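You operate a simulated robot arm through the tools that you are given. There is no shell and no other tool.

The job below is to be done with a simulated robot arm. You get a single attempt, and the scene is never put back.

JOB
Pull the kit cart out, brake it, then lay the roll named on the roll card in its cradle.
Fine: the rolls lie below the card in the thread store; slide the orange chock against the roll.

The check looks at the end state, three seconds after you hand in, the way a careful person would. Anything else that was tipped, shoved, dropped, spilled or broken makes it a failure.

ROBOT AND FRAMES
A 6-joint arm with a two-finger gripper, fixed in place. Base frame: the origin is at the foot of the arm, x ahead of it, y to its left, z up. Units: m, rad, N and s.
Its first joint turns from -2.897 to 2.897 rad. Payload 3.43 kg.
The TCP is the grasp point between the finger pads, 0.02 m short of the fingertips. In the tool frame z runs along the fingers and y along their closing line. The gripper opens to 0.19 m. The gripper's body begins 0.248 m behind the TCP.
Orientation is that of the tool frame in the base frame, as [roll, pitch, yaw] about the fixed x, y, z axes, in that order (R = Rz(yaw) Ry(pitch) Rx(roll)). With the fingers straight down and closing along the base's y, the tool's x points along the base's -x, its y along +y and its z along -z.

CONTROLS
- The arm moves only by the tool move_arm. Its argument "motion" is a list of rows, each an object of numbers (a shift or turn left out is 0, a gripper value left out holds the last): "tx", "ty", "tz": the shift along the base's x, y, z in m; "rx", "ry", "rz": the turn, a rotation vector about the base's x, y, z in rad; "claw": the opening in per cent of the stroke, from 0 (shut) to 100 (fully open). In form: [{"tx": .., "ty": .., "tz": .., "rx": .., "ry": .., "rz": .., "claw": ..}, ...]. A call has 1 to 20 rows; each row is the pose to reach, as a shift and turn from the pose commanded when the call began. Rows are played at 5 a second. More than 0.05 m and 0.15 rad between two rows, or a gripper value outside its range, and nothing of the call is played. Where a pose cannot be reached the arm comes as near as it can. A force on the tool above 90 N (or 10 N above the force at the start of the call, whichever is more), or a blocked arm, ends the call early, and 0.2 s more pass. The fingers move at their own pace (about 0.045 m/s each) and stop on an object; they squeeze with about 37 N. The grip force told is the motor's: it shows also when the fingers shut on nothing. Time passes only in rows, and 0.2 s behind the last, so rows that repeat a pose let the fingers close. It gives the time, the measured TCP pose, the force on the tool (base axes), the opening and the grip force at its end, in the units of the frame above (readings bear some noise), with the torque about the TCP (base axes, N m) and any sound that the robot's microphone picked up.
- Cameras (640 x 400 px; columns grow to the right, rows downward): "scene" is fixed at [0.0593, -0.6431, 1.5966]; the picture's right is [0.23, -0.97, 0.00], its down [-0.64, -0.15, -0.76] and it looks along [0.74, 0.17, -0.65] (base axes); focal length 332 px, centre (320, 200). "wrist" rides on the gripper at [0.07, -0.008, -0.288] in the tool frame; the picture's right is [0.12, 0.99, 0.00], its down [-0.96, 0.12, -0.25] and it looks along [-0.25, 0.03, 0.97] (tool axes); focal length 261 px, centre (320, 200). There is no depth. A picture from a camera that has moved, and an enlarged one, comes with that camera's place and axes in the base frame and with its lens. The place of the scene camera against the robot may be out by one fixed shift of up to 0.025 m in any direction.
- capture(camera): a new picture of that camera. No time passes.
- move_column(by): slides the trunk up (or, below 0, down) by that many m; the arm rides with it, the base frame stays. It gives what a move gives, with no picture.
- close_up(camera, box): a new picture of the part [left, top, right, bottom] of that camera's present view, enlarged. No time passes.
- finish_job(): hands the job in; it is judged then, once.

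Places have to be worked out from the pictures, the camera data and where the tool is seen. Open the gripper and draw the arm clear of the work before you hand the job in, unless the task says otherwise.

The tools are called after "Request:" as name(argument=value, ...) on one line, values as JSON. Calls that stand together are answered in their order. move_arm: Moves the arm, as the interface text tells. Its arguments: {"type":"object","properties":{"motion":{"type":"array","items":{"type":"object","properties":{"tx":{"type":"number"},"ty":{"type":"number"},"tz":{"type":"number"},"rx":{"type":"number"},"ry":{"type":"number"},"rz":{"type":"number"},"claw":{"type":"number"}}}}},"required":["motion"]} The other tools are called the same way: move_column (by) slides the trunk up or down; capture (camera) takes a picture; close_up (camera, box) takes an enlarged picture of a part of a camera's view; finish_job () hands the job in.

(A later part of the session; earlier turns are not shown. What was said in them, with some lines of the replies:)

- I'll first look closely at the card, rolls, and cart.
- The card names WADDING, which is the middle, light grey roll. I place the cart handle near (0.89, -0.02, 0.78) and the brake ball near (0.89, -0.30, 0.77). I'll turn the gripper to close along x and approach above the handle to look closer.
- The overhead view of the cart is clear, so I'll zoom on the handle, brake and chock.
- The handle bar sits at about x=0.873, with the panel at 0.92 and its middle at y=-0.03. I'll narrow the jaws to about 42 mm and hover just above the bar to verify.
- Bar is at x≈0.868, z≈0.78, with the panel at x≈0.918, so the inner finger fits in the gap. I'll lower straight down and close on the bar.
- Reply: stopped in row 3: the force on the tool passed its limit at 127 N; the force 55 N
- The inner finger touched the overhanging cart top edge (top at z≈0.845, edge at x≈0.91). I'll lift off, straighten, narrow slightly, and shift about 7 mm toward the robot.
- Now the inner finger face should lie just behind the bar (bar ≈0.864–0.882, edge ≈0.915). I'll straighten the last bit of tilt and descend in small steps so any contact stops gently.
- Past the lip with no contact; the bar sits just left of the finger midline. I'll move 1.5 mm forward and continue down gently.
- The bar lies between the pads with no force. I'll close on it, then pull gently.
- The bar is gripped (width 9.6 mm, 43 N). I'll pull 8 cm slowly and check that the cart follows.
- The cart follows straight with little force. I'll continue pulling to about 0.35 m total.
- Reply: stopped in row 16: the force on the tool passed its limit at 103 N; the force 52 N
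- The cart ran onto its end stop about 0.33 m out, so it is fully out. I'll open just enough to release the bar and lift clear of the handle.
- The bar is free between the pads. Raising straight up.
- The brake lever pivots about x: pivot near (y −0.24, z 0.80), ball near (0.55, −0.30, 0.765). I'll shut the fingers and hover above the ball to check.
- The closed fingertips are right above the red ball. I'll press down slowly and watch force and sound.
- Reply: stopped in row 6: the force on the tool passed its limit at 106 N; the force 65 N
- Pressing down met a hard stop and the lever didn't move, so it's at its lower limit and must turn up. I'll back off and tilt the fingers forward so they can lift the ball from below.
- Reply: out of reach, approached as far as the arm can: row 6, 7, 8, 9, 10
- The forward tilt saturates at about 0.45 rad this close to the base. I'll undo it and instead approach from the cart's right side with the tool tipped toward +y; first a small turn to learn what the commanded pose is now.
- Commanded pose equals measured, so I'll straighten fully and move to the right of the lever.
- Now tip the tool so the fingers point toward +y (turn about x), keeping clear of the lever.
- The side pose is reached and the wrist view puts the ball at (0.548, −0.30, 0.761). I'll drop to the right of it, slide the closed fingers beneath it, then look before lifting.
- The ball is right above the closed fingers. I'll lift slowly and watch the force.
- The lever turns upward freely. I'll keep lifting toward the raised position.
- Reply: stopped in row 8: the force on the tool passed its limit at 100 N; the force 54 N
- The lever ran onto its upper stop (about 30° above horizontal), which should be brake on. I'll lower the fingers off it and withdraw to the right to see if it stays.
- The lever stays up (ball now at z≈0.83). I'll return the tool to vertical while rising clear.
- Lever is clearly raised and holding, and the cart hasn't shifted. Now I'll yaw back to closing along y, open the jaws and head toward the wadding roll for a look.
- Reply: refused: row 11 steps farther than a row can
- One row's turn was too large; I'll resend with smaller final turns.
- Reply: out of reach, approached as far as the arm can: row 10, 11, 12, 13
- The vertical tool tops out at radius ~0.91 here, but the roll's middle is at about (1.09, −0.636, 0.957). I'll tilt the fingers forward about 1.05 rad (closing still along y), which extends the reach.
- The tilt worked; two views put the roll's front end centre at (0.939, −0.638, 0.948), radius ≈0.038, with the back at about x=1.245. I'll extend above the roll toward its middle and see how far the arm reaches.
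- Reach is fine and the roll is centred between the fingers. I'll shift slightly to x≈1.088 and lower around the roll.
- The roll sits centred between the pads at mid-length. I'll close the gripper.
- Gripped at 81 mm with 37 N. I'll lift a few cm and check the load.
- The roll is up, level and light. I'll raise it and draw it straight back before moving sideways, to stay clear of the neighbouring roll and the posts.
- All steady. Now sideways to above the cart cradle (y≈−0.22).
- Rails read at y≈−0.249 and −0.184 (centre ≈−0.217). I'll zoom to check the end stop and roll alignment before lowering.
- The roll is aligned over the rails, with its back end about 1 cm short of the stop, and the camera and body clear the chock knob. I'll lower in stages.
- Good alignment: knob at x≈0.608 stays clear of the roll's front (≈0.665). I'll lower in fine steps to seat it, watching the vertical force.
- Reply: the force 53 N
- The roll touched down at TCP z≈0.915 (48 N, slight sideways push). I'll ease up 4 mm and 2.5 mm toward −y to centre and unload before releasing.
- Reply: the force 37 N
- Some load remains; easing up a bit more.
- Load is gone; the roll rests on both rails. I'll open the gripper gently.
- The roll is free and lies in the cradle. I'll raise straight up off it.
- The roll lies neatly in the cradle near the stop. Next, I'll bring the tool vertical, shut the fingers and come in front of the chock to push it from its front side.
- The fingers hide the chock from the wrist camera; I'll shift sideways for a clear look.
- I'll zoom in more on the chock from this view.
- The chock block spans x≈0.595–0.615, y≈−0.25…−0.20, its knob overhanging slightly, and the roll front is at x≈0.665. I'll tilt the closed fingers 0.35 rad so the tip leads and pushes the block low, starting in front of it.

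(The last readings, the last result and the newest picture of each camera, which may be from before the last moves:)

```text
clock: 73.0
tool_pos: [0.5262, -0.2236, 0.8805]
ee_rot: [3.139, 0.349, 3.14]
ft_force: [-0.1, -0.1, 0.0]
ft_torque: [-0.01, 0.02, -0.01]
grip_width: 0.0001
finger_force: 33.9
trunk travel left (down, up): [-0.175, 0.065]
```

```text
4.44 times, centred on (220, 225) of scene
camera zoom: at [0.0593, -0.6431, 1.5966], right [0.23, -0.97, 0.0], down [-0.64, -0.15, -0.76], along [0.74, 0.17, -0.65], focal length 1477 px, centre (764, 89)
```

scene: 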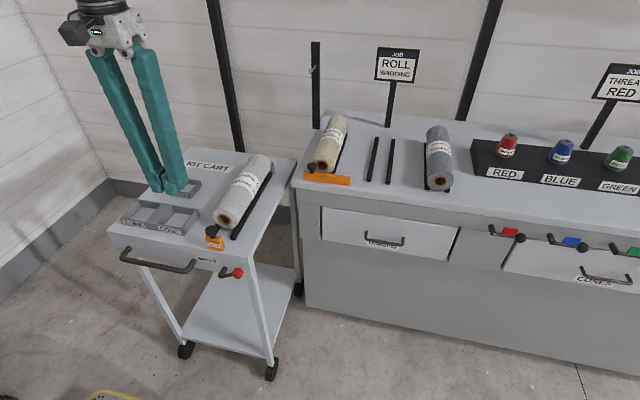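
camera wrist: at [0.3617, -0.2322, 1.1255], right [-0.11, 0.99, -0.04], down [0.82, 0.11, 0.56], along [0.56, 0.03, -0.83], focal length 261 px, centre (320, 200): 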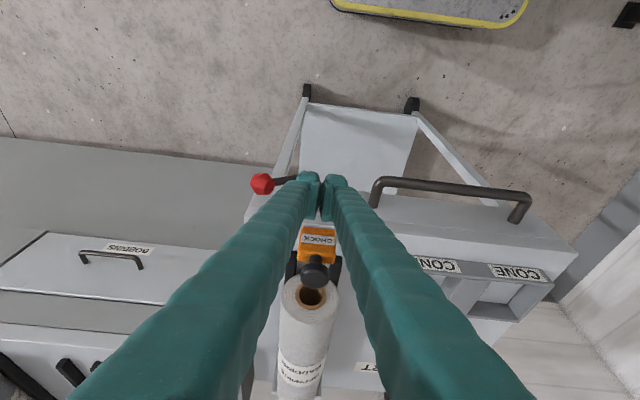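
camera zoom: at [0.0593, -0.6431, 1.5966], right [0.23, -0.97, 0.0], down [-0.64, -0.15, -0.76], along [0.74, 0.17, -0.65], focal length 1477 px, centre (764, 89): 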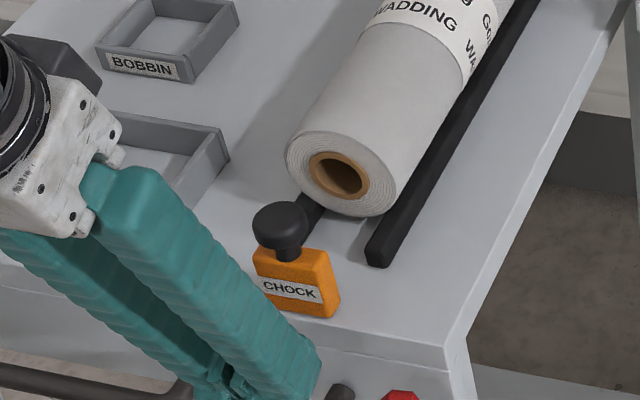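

The fingertip lines up with the chock's front. I'll push forward slowly, first to about x=0.60.

Request:
move_arm(motion=[{"tx": 0.015, "ty": 0.002}, {"tx": 0.03, "ty": 0.002}, {"tx": 0.038, "ty": 0.002}, {"tx": 0.046, "ty": 0.002}, {"tx": 0.054, "ty": 0.002}, {"tx": 0.062, "ty": 0.002}, {"tx": 0.07, "ty": 0.002}, {"tx": 0.07, "ty": 0.002}])

Request:
capture(camera="wrist")

Request:
close_up(camera="scene", box=[170, 160, 290, 260])

```text
clock: 74.8
tool_pos: [0.5964, -0.223, 0.882]
ee_rot: [-3.141, 0.353, 3.139]
ft_force: [-11.1, -3.6, 39.1]
ft_torque: [-0.1, 0.6, -0.04]
grip_width: 0.0063
finger_force: 34.4
trunk travel left (down, up): [-0.175, 0.065]
```

```text
taken
camera wrist: at [0.4308, -0.2304, 1.1273], right [-0.11, 0.99, -0.04], down [0.82, 0.11, 0.56], along [0.57, 0.03, -0.82], focal length 261 px, centre (320, 200)
```

wrist: 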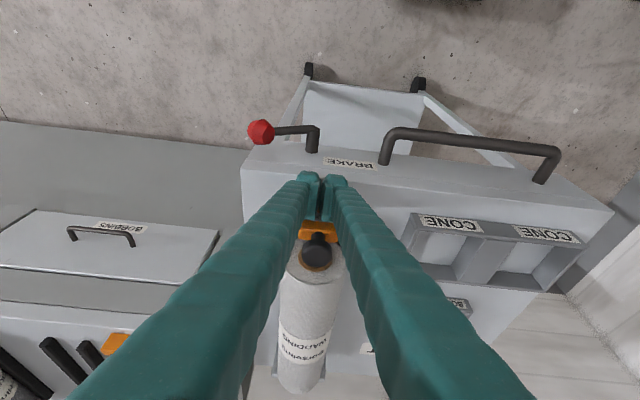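

```text
4.00 times, centred on (230, 210) of scene
camera zoom: at [0.0593, -0.6431, 1.5966], right [0.23, -0.97, 0.0], down [-0.64, -0.15, -0.76], along [0.74, 0.17, -0.65], focal length 1330 px, centre (680, 160)
```

zoom: 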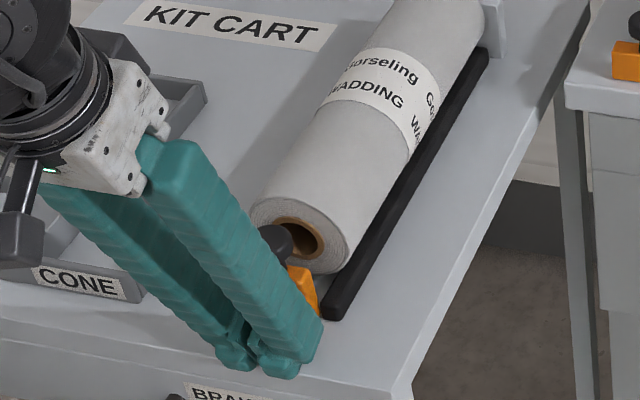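

The chock slid about 3 cm, but the tip presses down on the cart top (39 N). I'll raise 6 mm and check the load before continuing.

Request:
move_arm(motion=[{"tz": 0.004}, {"tz": 0.007}, {"tz": 0.007}])

Request:
close_up(camera="wrist", box=[260, 160, 380, 300])

Request:
close_up(camera="scene", box=[200, 190, 270, 260])

```text
clock: 75.5
tool_pos: [0.5966, -0.2226, 0.8875]
ee_rot: [3.139, 0.349, -3.141]
ft_force: [0.9, -0.2, -0.5]
ft_torque: [-0.02, 0.02, -0.02]
grip_width: 0.0
finger_force: 34.8
trunk travel left (down, up): [-0.175, 0.065]
```

```text
2.86 times, centred on (320, 230) of wrist
camera zoom: at [0.4317, -0.23, 1.1325], right [-0.11, 0.99, -0.04], down [0.82, 0.11, 0.56], along [0.56, 0.03, -0.83], focal length 745 px, centre (320, 114)
```

zoom: 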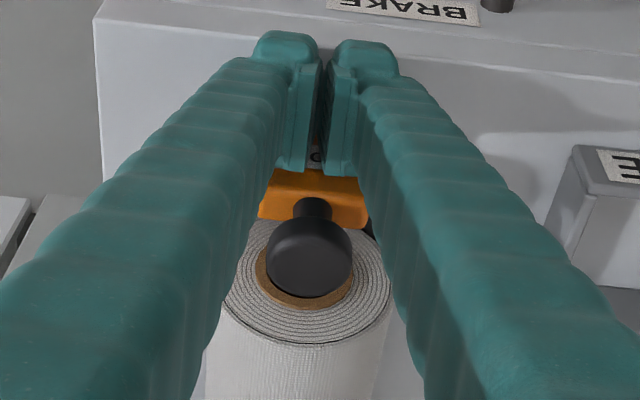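

```text
5.71 times, centred on (235, 225) of scene
camera zoom: at [0.0593, -0.6431, 1.5966], right [0.23, -0.97, 0.0], down [-0.64, -0.15, -0.76], along [0.74, 0.17, -0.65], focal length 1900 px, centre (806, 57)
```

zoom: 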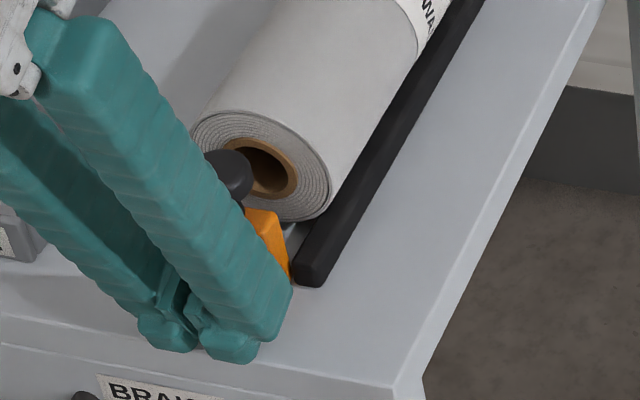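

No load now. I'll keep pushing in small steps toward the roll, watching for the x force.

Request:
move_arm(motion=[{"tx": 0.004}, {"tx": 0.008}, {"tx": 0.012}, {"tx": 0.015}, {"tx": 0.015}])

Request:
close_up(camera="wrist", box=[260, 160, 380, 300])

Request:
close_up(camera="scene", box=[200, 190, 270, 260])

```text
clock: 76.8
tool_pos: [0.6125, -0.222, 0.8871]
ee_rot: [3.14, 0.349, 3.14]
ft_force: [-0.1, 0.0, -0.1]
ft_torque: [-0.03, -0.03, -0.03]
grip_width: 0.0
finger_force: 33.7
trunk travel left (down, up): [-0.175, 0.065]
```

```text
2.86 times, centred on (320, 230) of wrist
camera zoom: at [0.4467, -0.2301, 1.1324], right [-0.11, 0.99, -0.04], down [0.82, 0.11, 0.56], along [0.56, 0.03, -0.83], focal length 745 px, centre (320, 114)
```

zoom: 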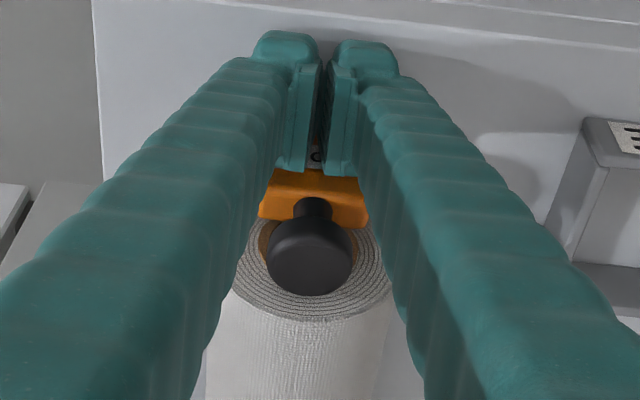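

```text
5.71 times, centred on (235, 225) of scene
camera zoom: at [0.0593, -0.6431, 1.5966], right [0.23, -0.97, 0.0], down [-0.64, -0.15, -0.76], along [0.74, 0.17, -0.65], focal length 1900 px, centre (806, 57)
```

zoom: 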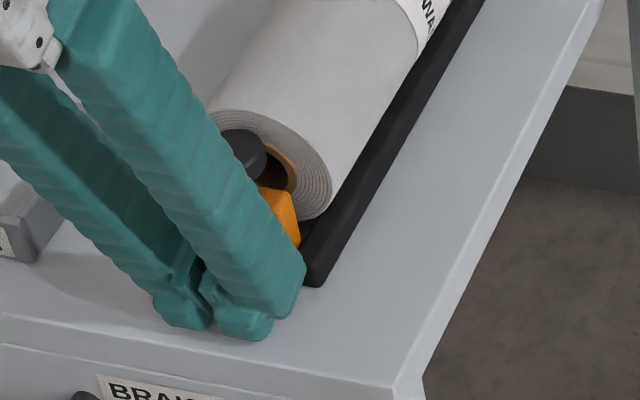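

The chock slides almost freely and is nearly at the roll. Continuing by small steps.

Request:
move_arm(motion=[{"tx": 0.003}, {"tx": 0.006}, {"tx": 0.009}, {"tx": 0.009}])

Request:
close_up(camera="wrist", box=[260, 160, 380, 300])

Request:
close_up(camera="scene", box=[200, 140, 280, 260])

```text
clock: 77.8
tool_pos: [0.6192, -0.2223, 0.8879]
ee_rot: [3.139, 0.349, 3.14]
ft_force: [-24.1, 2.8, 0.3]
ft_torque: [0.09, 0.09, 0.11]
grip_width: 0.0057
finger_force: 34.7
trunk travel left (down, up): [-0.175, 0.065]
```

```text
2.86 times, centred on (320, 230) of wrist
camera zoom: at [0.4539, -0.2302, 1.1328], right [-0.11, 0.99, -0.04], down [0.82, 0.11, 0.56], along [0.56, 0.03, -0.83], focal length 745 px, centre (320, 114)
```

zoom: 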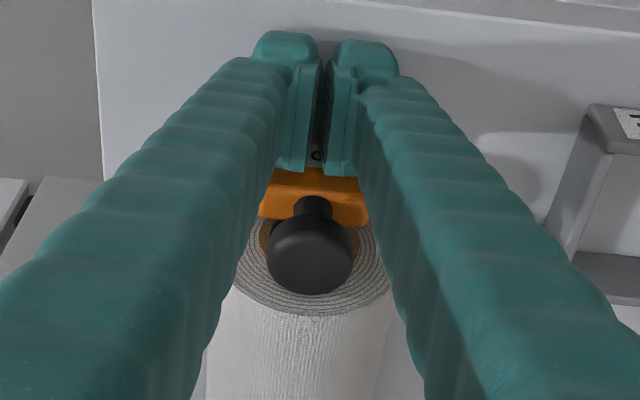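

```text
3.33 times, centred on (240, 200) of scene
camera zoom: at [0.0593, -0.6431, 1.5966], right [0.23, -0.97, 0.0], down [-0.64, -0.15, -0.76], along [0.74, 0.17, -0.65], focal length 1108 px, centre (587, 200)
```

zoom: 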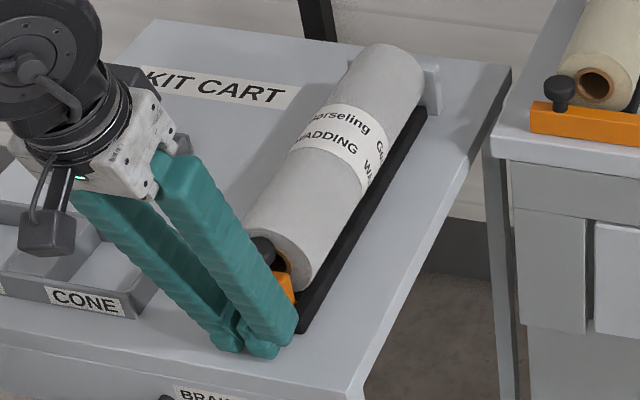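

A 24 N reaction appeared just where the block's back face meets the roll front, and the cart hasn't shifted. I'll back straight off and check the gap.

Request:
move_arm(motion=[{"tx": -0.01}, {"tx": -0.03}, {"tx": -0.06}, {"tx": -0.09}, {"tx": -0.1, "tz": 0.03}, {"tx": -0.1, "tz": 0.07}, {"tx": -0.1, "tz": 0.11}, {"tx": -0.1, "tz": 0.11}])

Request:
close_up(camera="scene", box=[205, 185, 265, 245])

Request:
capture(camera="wrist")

Request:
close_up(camera="wrist", box=[270, 190, 370, 330])

```text
clock: 79.5
tool_pos: [0.5234, -0.2233, 0.987]
ee_rot: [3.127, 0.336, 3.137]
ft_force: [0.2, 0.3, 0.5]
ft_torque: [0.02, 0.04, -0.03]
grip_width: 0.0002
finger_force: 33.7
trunk travel left (down, up): [-0.175, 0.065]
```

```text
6.67 times, centred on (235, 215) of scene
camera zoom: at [0.0593, -0.6431, 1.5966], right [0.23, -0.97, 0.0], down [-0.64, -0.15, -0.76], along [0.74, 0.17, -0.65], focal length 2216 px, centre (887, 100)
```

zoom: 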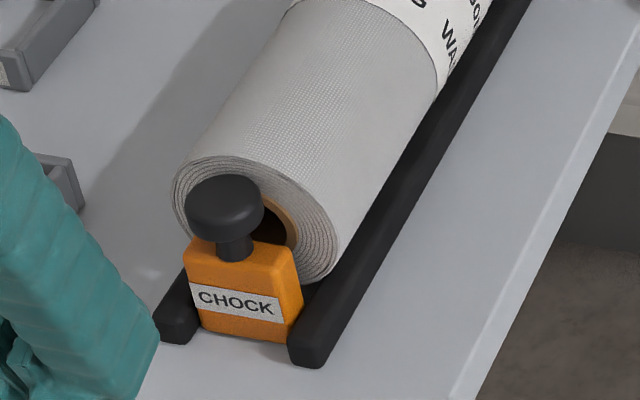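

```text
taken
camera wrist: at [0.3618, -0.2346, 1.235], right [-0.11, 0.99, -0.03], down [0.83, 0.11, 0.55], along [0.55, 0.04, -0.83], focal length 261 px, centre (320, 200)
```

wrist: 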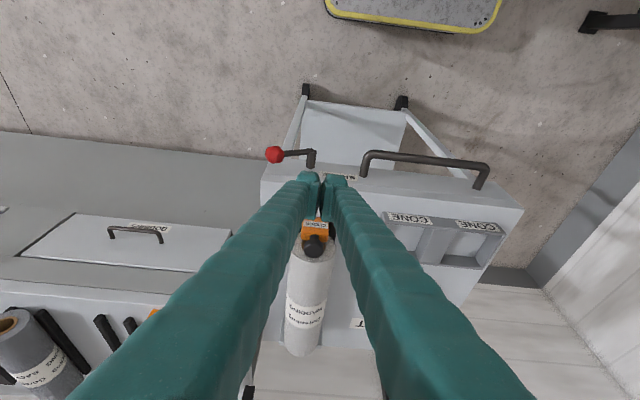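

```text
2.86 times, centred on (320, 260) of wrist
camera zoom: at [0.3618, -0.2346, 1.235], right [-0.11, 0.99, -0.03], down [0.83, 0.11, 0.55], along [0.55, 0.04, -0.83], focal length 745 px, centre (320, 29)
```

zoom: 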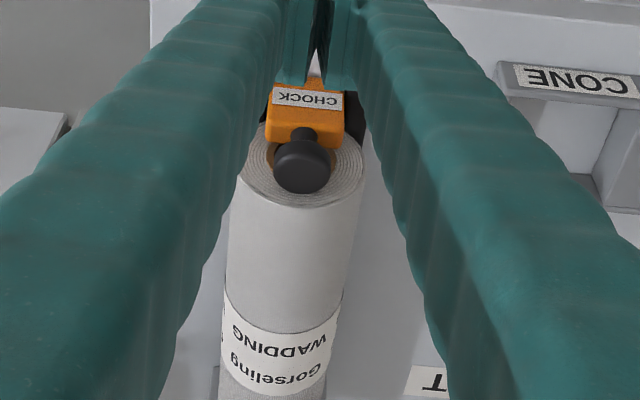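

The chock sits between the rails up against the roll end. I'll straighten the tool, move up and to the right, and look at the gap from the side.

Request:
move_arm(motion=[{"tz": 0.03, "ry": 0.1}, {"tz": 0.07, "ry": 0.2}, {"tz": 0.1, "ry": 0.3, "ty": -0.03}, {"tz": 0.12, "ry": 0.336, "ty": -0.07}, {"tz": 0.12, "ry": 0.336, "ty": -0.11, "tx": 0.02}, {"tz": 0.12, "ry": 0.336, "ty": -0.15, "tx": 0.04}, {"tz": 0.12, "ry": 0.336, "ty": -0.19, "tx": 0.06}, {"tz": 0.1, "ry": 0.336, "ty": -0.23, "tx": 0.08}, {"tz": 0.1, "ry": 0.336, "ty": -0.23, "tx": 0.08}])

Request:
capture(camera="wrist")

Request:
capture(camera="scene")

```text
clock: 81.5
tool_pos: [0.6014, -0.4546, 1.0968]
ee_rot: [3.139, 0.013, 3.14]
ft_force: [-0.3, 0.4, -0.6]
ft_torque: [0.06, 0.06, 0.01]
grip_width: 0.0
finger_force: 34.8
trunk travel left (down, up): [-0.175, 0.065]
```

```text
taken
camera wrist: at [0.5276, -0.4617, 1.3822], right [-0.12, 0.99, 0.0], down [0.96, 0.11, 0.26], along [0.26, 0.03, -0.97], focal length 261 px, centre (320, 200)
```

wrist: 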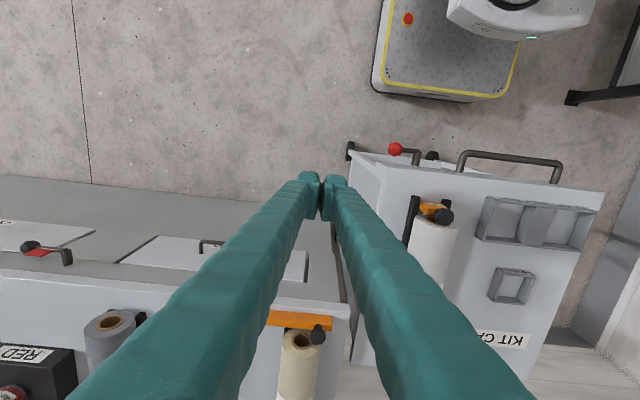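

```text
taken
```

scene: 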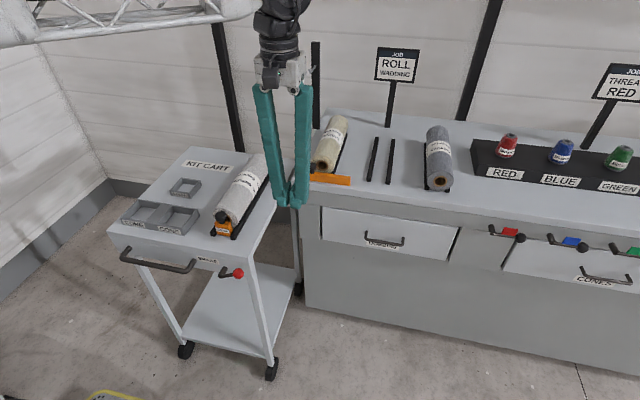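

Request:
close_up(camera="wrist", box=[395, 185, 475, 245])

Request:
close_up(camera="scene", box=[205, 145, 285, 245])

```text
6.67 times, centred on (435, 215) of wrist
camera zoom: at [0.5276, -0.4617, 1.3822], right [-0.12, 0.99, 0.0], down [0.96, 0.11, 0.26], along [0.26, 0.03, -0.97], focal length 1738 px, centre (-447, 100)
```

zoom: 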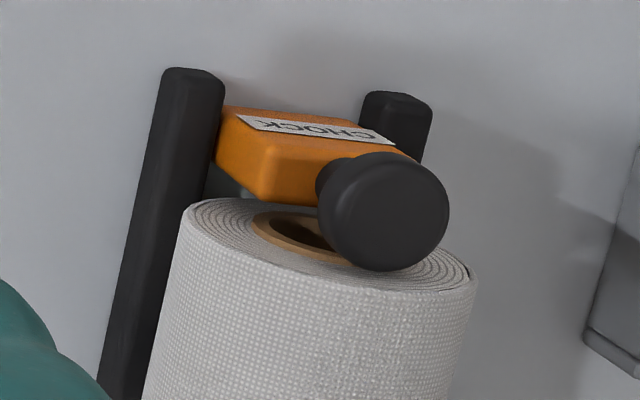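

```text
4.00 times, centred on (245, 195) of scene
camera zoom: at [0.0593, -0.6431, 1.5966], right [0.23, -0.97, 0.0], down [-0.64, -0.15, -0.76], along [0.74, 0.17, -0.65], focal length 1330 px, centre (620, 220)
```

zoom: 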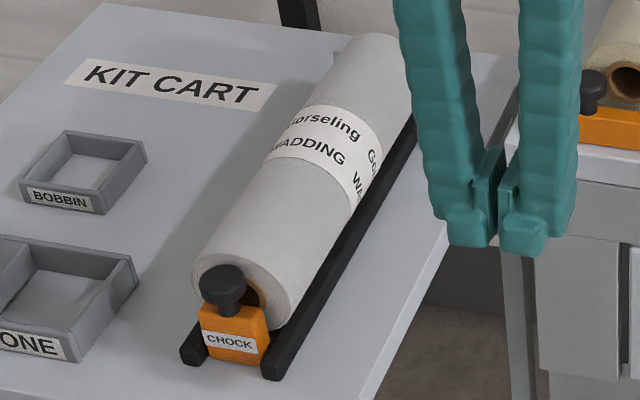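

The chock looks snug, but I want a lower side view to rule out a gap. I'll turn the tool to look across from the right.

Request:
move_arm(motion=[{"rz": 0.143}, {"rz": 0.286}, {"rz": 0.429}, {"rz": 0.572}, {"rz": 0.715}, {"rz": 0.858}, {"rz": 1.0}, {"rz": 1.143}, {"rz": 1.286}, {"rz": 1.429}, {"rz": 1.571}, {"rz": 1.571}])

Request:
move_arm(motion=[{"rx": 0.14, "tx": 0.01}, {"rx": 0.28, "tx": 0.02}, {"rx": 0.42, "tx": 0.03}, {"rx": 0.56, "tx": 0.04}, {"rx": 0.7, "tx": 0.05}, {"rx": 0.84, "tx": 0.05}, {"rx": 0.98, "tx": 0.05}, {"rx": 1.1, "tx": 0.05}, {"rx": 1.1, "tx": 0.05}])

Request:
capture(camera="wrist")

```text
clock: 84.2
tool_pos: [0.5996, -0.4515, 1.0982]
ee_rot: [3.14, 0.015, -1.57]
ft_force: [0.2, 0.6, -0.5]
ft_torque: [0.0, -0.04, 0.02]
grip_width: 0.0002
finger_force: 34.3
trunk travel left (down, up): [-0.175, 0.065]
```

```text
clock: 86.2
tool_pos: [0.6507, -0.3736, 1.0113]
ee_rot: [-3.085, 1.07, -1.578]
ft_force: [0.1, 0.0, 0.2]
ft_torque: [0.04, 0.0, 0.01]
grip_width: 0.0
finger_force: 34.5
out of reach, approached as far as the arm can: row 5, 6, 7, 8, 9
trunk travel left (down, up): [-0.175, 0.065]
```

```text
taken
camera wrist: at [0.6412, -0.6579, 1.0853], right [-0.99, 0.0, -0.13], down [-0.13, 0.25, 0.96], along [0.03, 0.97, -0.25], focal length 261 px, centre (320, 200)
```

wrist: 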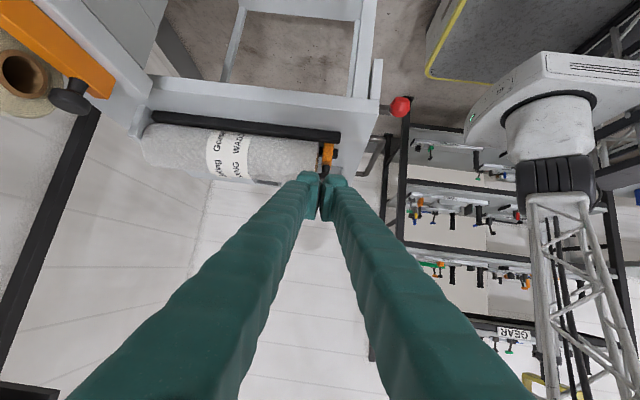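

Request:
close_up(camera="wrist", box=[280, 120, 360, 185])

Request:
close_up(camera="wrist", box=[110, 80, 350, 200])

```text
6.15 times, centred on (320, 152) of wrist
camera zoom: at [0.6412, -0.6579, 1.0853], right [-0.99, 0.0, -0.13], down [-0.13, 0.25, 0.96], along [0.03, 0.97, -0.25], focal length 1604 px, centre (320, 492)
```

zoom: 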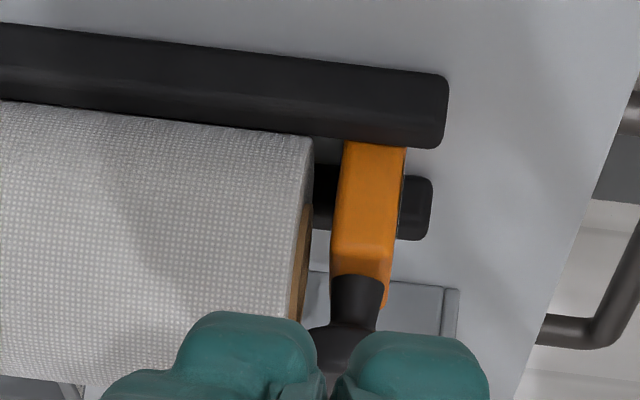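

```text
2.67 times, centred on (230, 140) of wrist
camera zoom: at [0.6412, -0.6579, 1.0853], right [-0.99, 0.0, -0.13], down [-0.13, 0.25, 0.96], along [0.03, 0.97, -0.25], focal length 695 px, centre (560, 360)
```

zoom: 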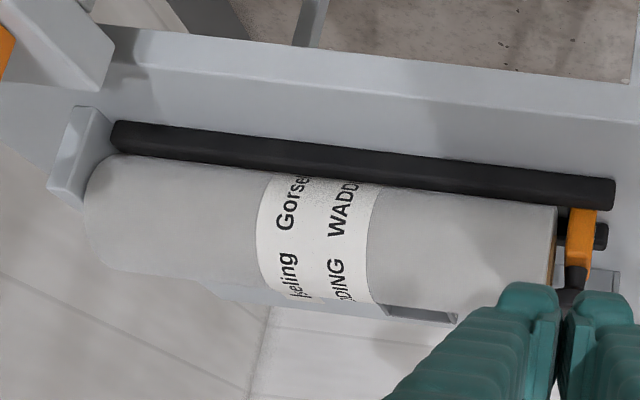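

The roll is against the stop, but a small gap of about 6 mm shows between the block and roll, with the knob hidden by the fingers. I'll open the fingers to see whether the knob touches the roll.

Request:
move_arm(motion=[{"claw": 30}, {"claw": 60}, {"claw": 60}, {"claw": 60}, {"claw": 60}, {"claw": 60}, {"claw": 60}, {"claw": 60}])

Request:
close_up(camera="wrist", box=[280, 120, 360, 185])

Request:
capture(camera="wrist")

```text
clock: 88.0
tool_pos: [0.6515, -0.3727, 1.01]
ee_rot: [-3.084, 1.068, -1.578]
ft_force: [0.1, 0.3, 0.4]
ft_torque: [0.0, 0.01, 0.0]
grip_width: 0.1142
finger_force: 0.2
trunk travel left (down, up): [-0.175, 0.065]
```

```text
6.15 times, centred on (320, 152) of wrist
camera zoom: at [0.6412, -0.6578, 1.0861], right [-0.99, 0.0, -0.13], down [-0.13, 0.25, 0.96], along [0.03, 0.97, -0.25], focal length 1604 px, centre (320, 492)
```

zoom: 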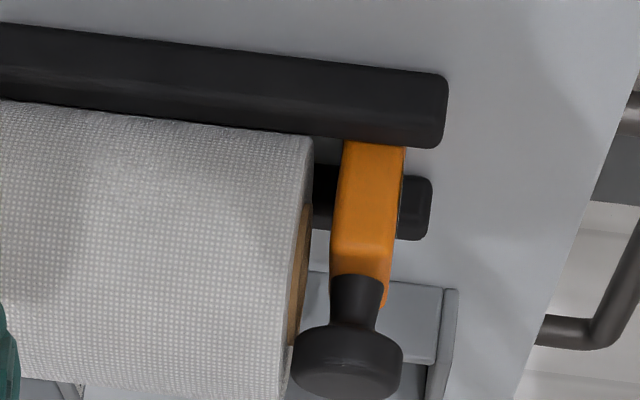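

```text
taken
camera wrist: at [0.6412, -0.6578, 1.0861], right [-0.99, 0.0, -0.13], down [-0.13, 0.25, 0.96], along [0.03, 0.97, -0.25], focal length 261 px, centre (320, 200)
```

wrist: 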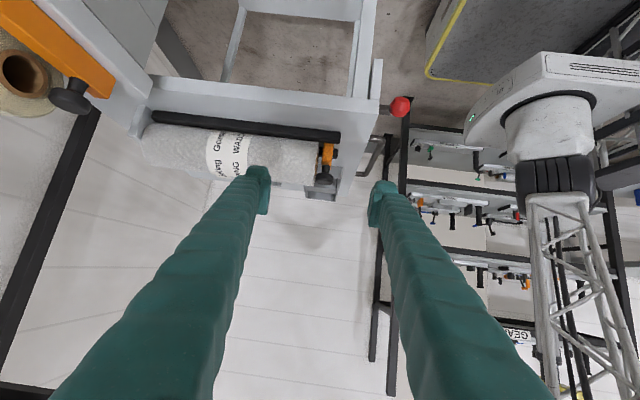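

The knob rests on the roll's end face and the roll is against the stop, so the chock is firmly home. The braked cart also held against that 24 N push. I'll draw the arm up and clear with the gripper open.

Request:
move_arm(motion=[{"ty": -0.02, "tz": 0.02, "rx": -0.1}, {"ty": -0.04, "tz": 0.04, "rx": -0.23}, {"ty": -0.06, "tz": 0.06, "rx": -0.36}, {"ty": -0.08, "tz": 0.08, "rx": -0.49, "tx": -0.02}, {"ty": -0.1, "tz": 0.1, "rx": -0.62, "tx": -0.05}, {"ty": -0.1, "tz": 0.12, "rx": -0.75, "tx": -0.08}, {"ty": -0.1, "tz": 0.14, "rx": -0.88, "tx": -0.11}, {"ty": -0.1, "tz": 0.16, "rx": -1.0, "tx": -0.14}, {"ty": -0.1, "tz": 0.18, "rx": -1.07, "tx": -0.17}, {"ty": -0.1, "tz": 0.18, "rx": -1.07, "tx": -0.17}])

Request:
capture(camera="scene")

Request:
close_up(camera="scene", box=[100, 130, 360, 300])

```text
clock: 90.2
tool_pos: [0.4816, -0.4709, 1.1892]
ee_rot: [-3.082, -0.003, -1.573]
ft_force: [-0.2, 0.2, 0.2]
ft_torque: [-0.1, -0.04, -0.02]
grip_width: 0.1141
finger_force: 0.1
trunk travel left (down, up): [-0.175, 0.065]
```

```text
taken
```

scene: 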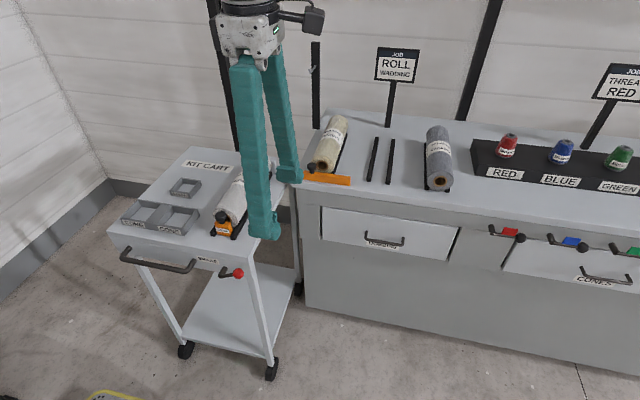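

```text
2.35 times, centred on (230, 215) of scene
camera zoom: at [0.0593, -0.6431, 1.5966], right [0.23, -0.97, 0.0], down [-0.64, -0.15, -0.76], along [0.74, 0.17, -0.65], focal length 782 px, centre (532, 165)
```

zoom: 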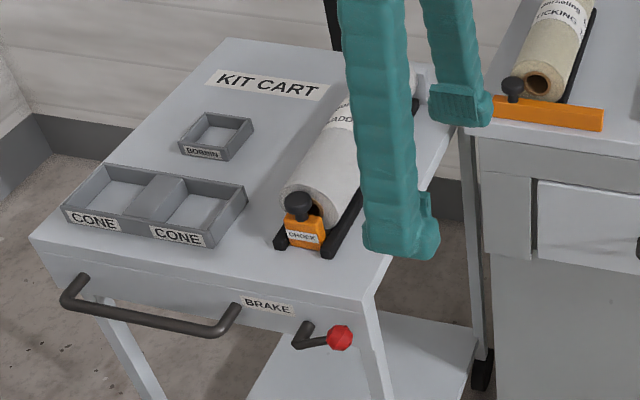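

The cart is out with its brake lever up, WADDING lies in the cradle with the chock against it, and nothing else was disturbed. The arm is clear and the gripper open, so I'm handing in.

Request:
finish_job()

```text
The job is handed in.
```

I pulled the kit cart out, braked it, laid the WADDING roll in its cradle and slid the chock against it. The job is handed in; I haven't seen the result of the check.

- **Cart:** it came out about 0.33 m, until it hit its end stop.
- **Brake:** the lever only turned upward. I lifted it to its upper stop and it stayed there. The cart later held still against a 24 N push, so I take the brake as on.
- **Roll:** the card named WADDING, the middle light grey roll. It lies on both rails with its back end against the cradle's stop.
- **Chock:** its knob touches the end of the roll and stopped firmly there. The orange block itself sits about 6 mm short of the roll, because the knob sticks out past it and touches first.

While reaching for the cart handle, a fingertip knocked the cart's top edge at about 127 N. The fingers also pressed on the cart top briefly while pushing the chock. In the last picture I saw no damage, and nothing else had moved.
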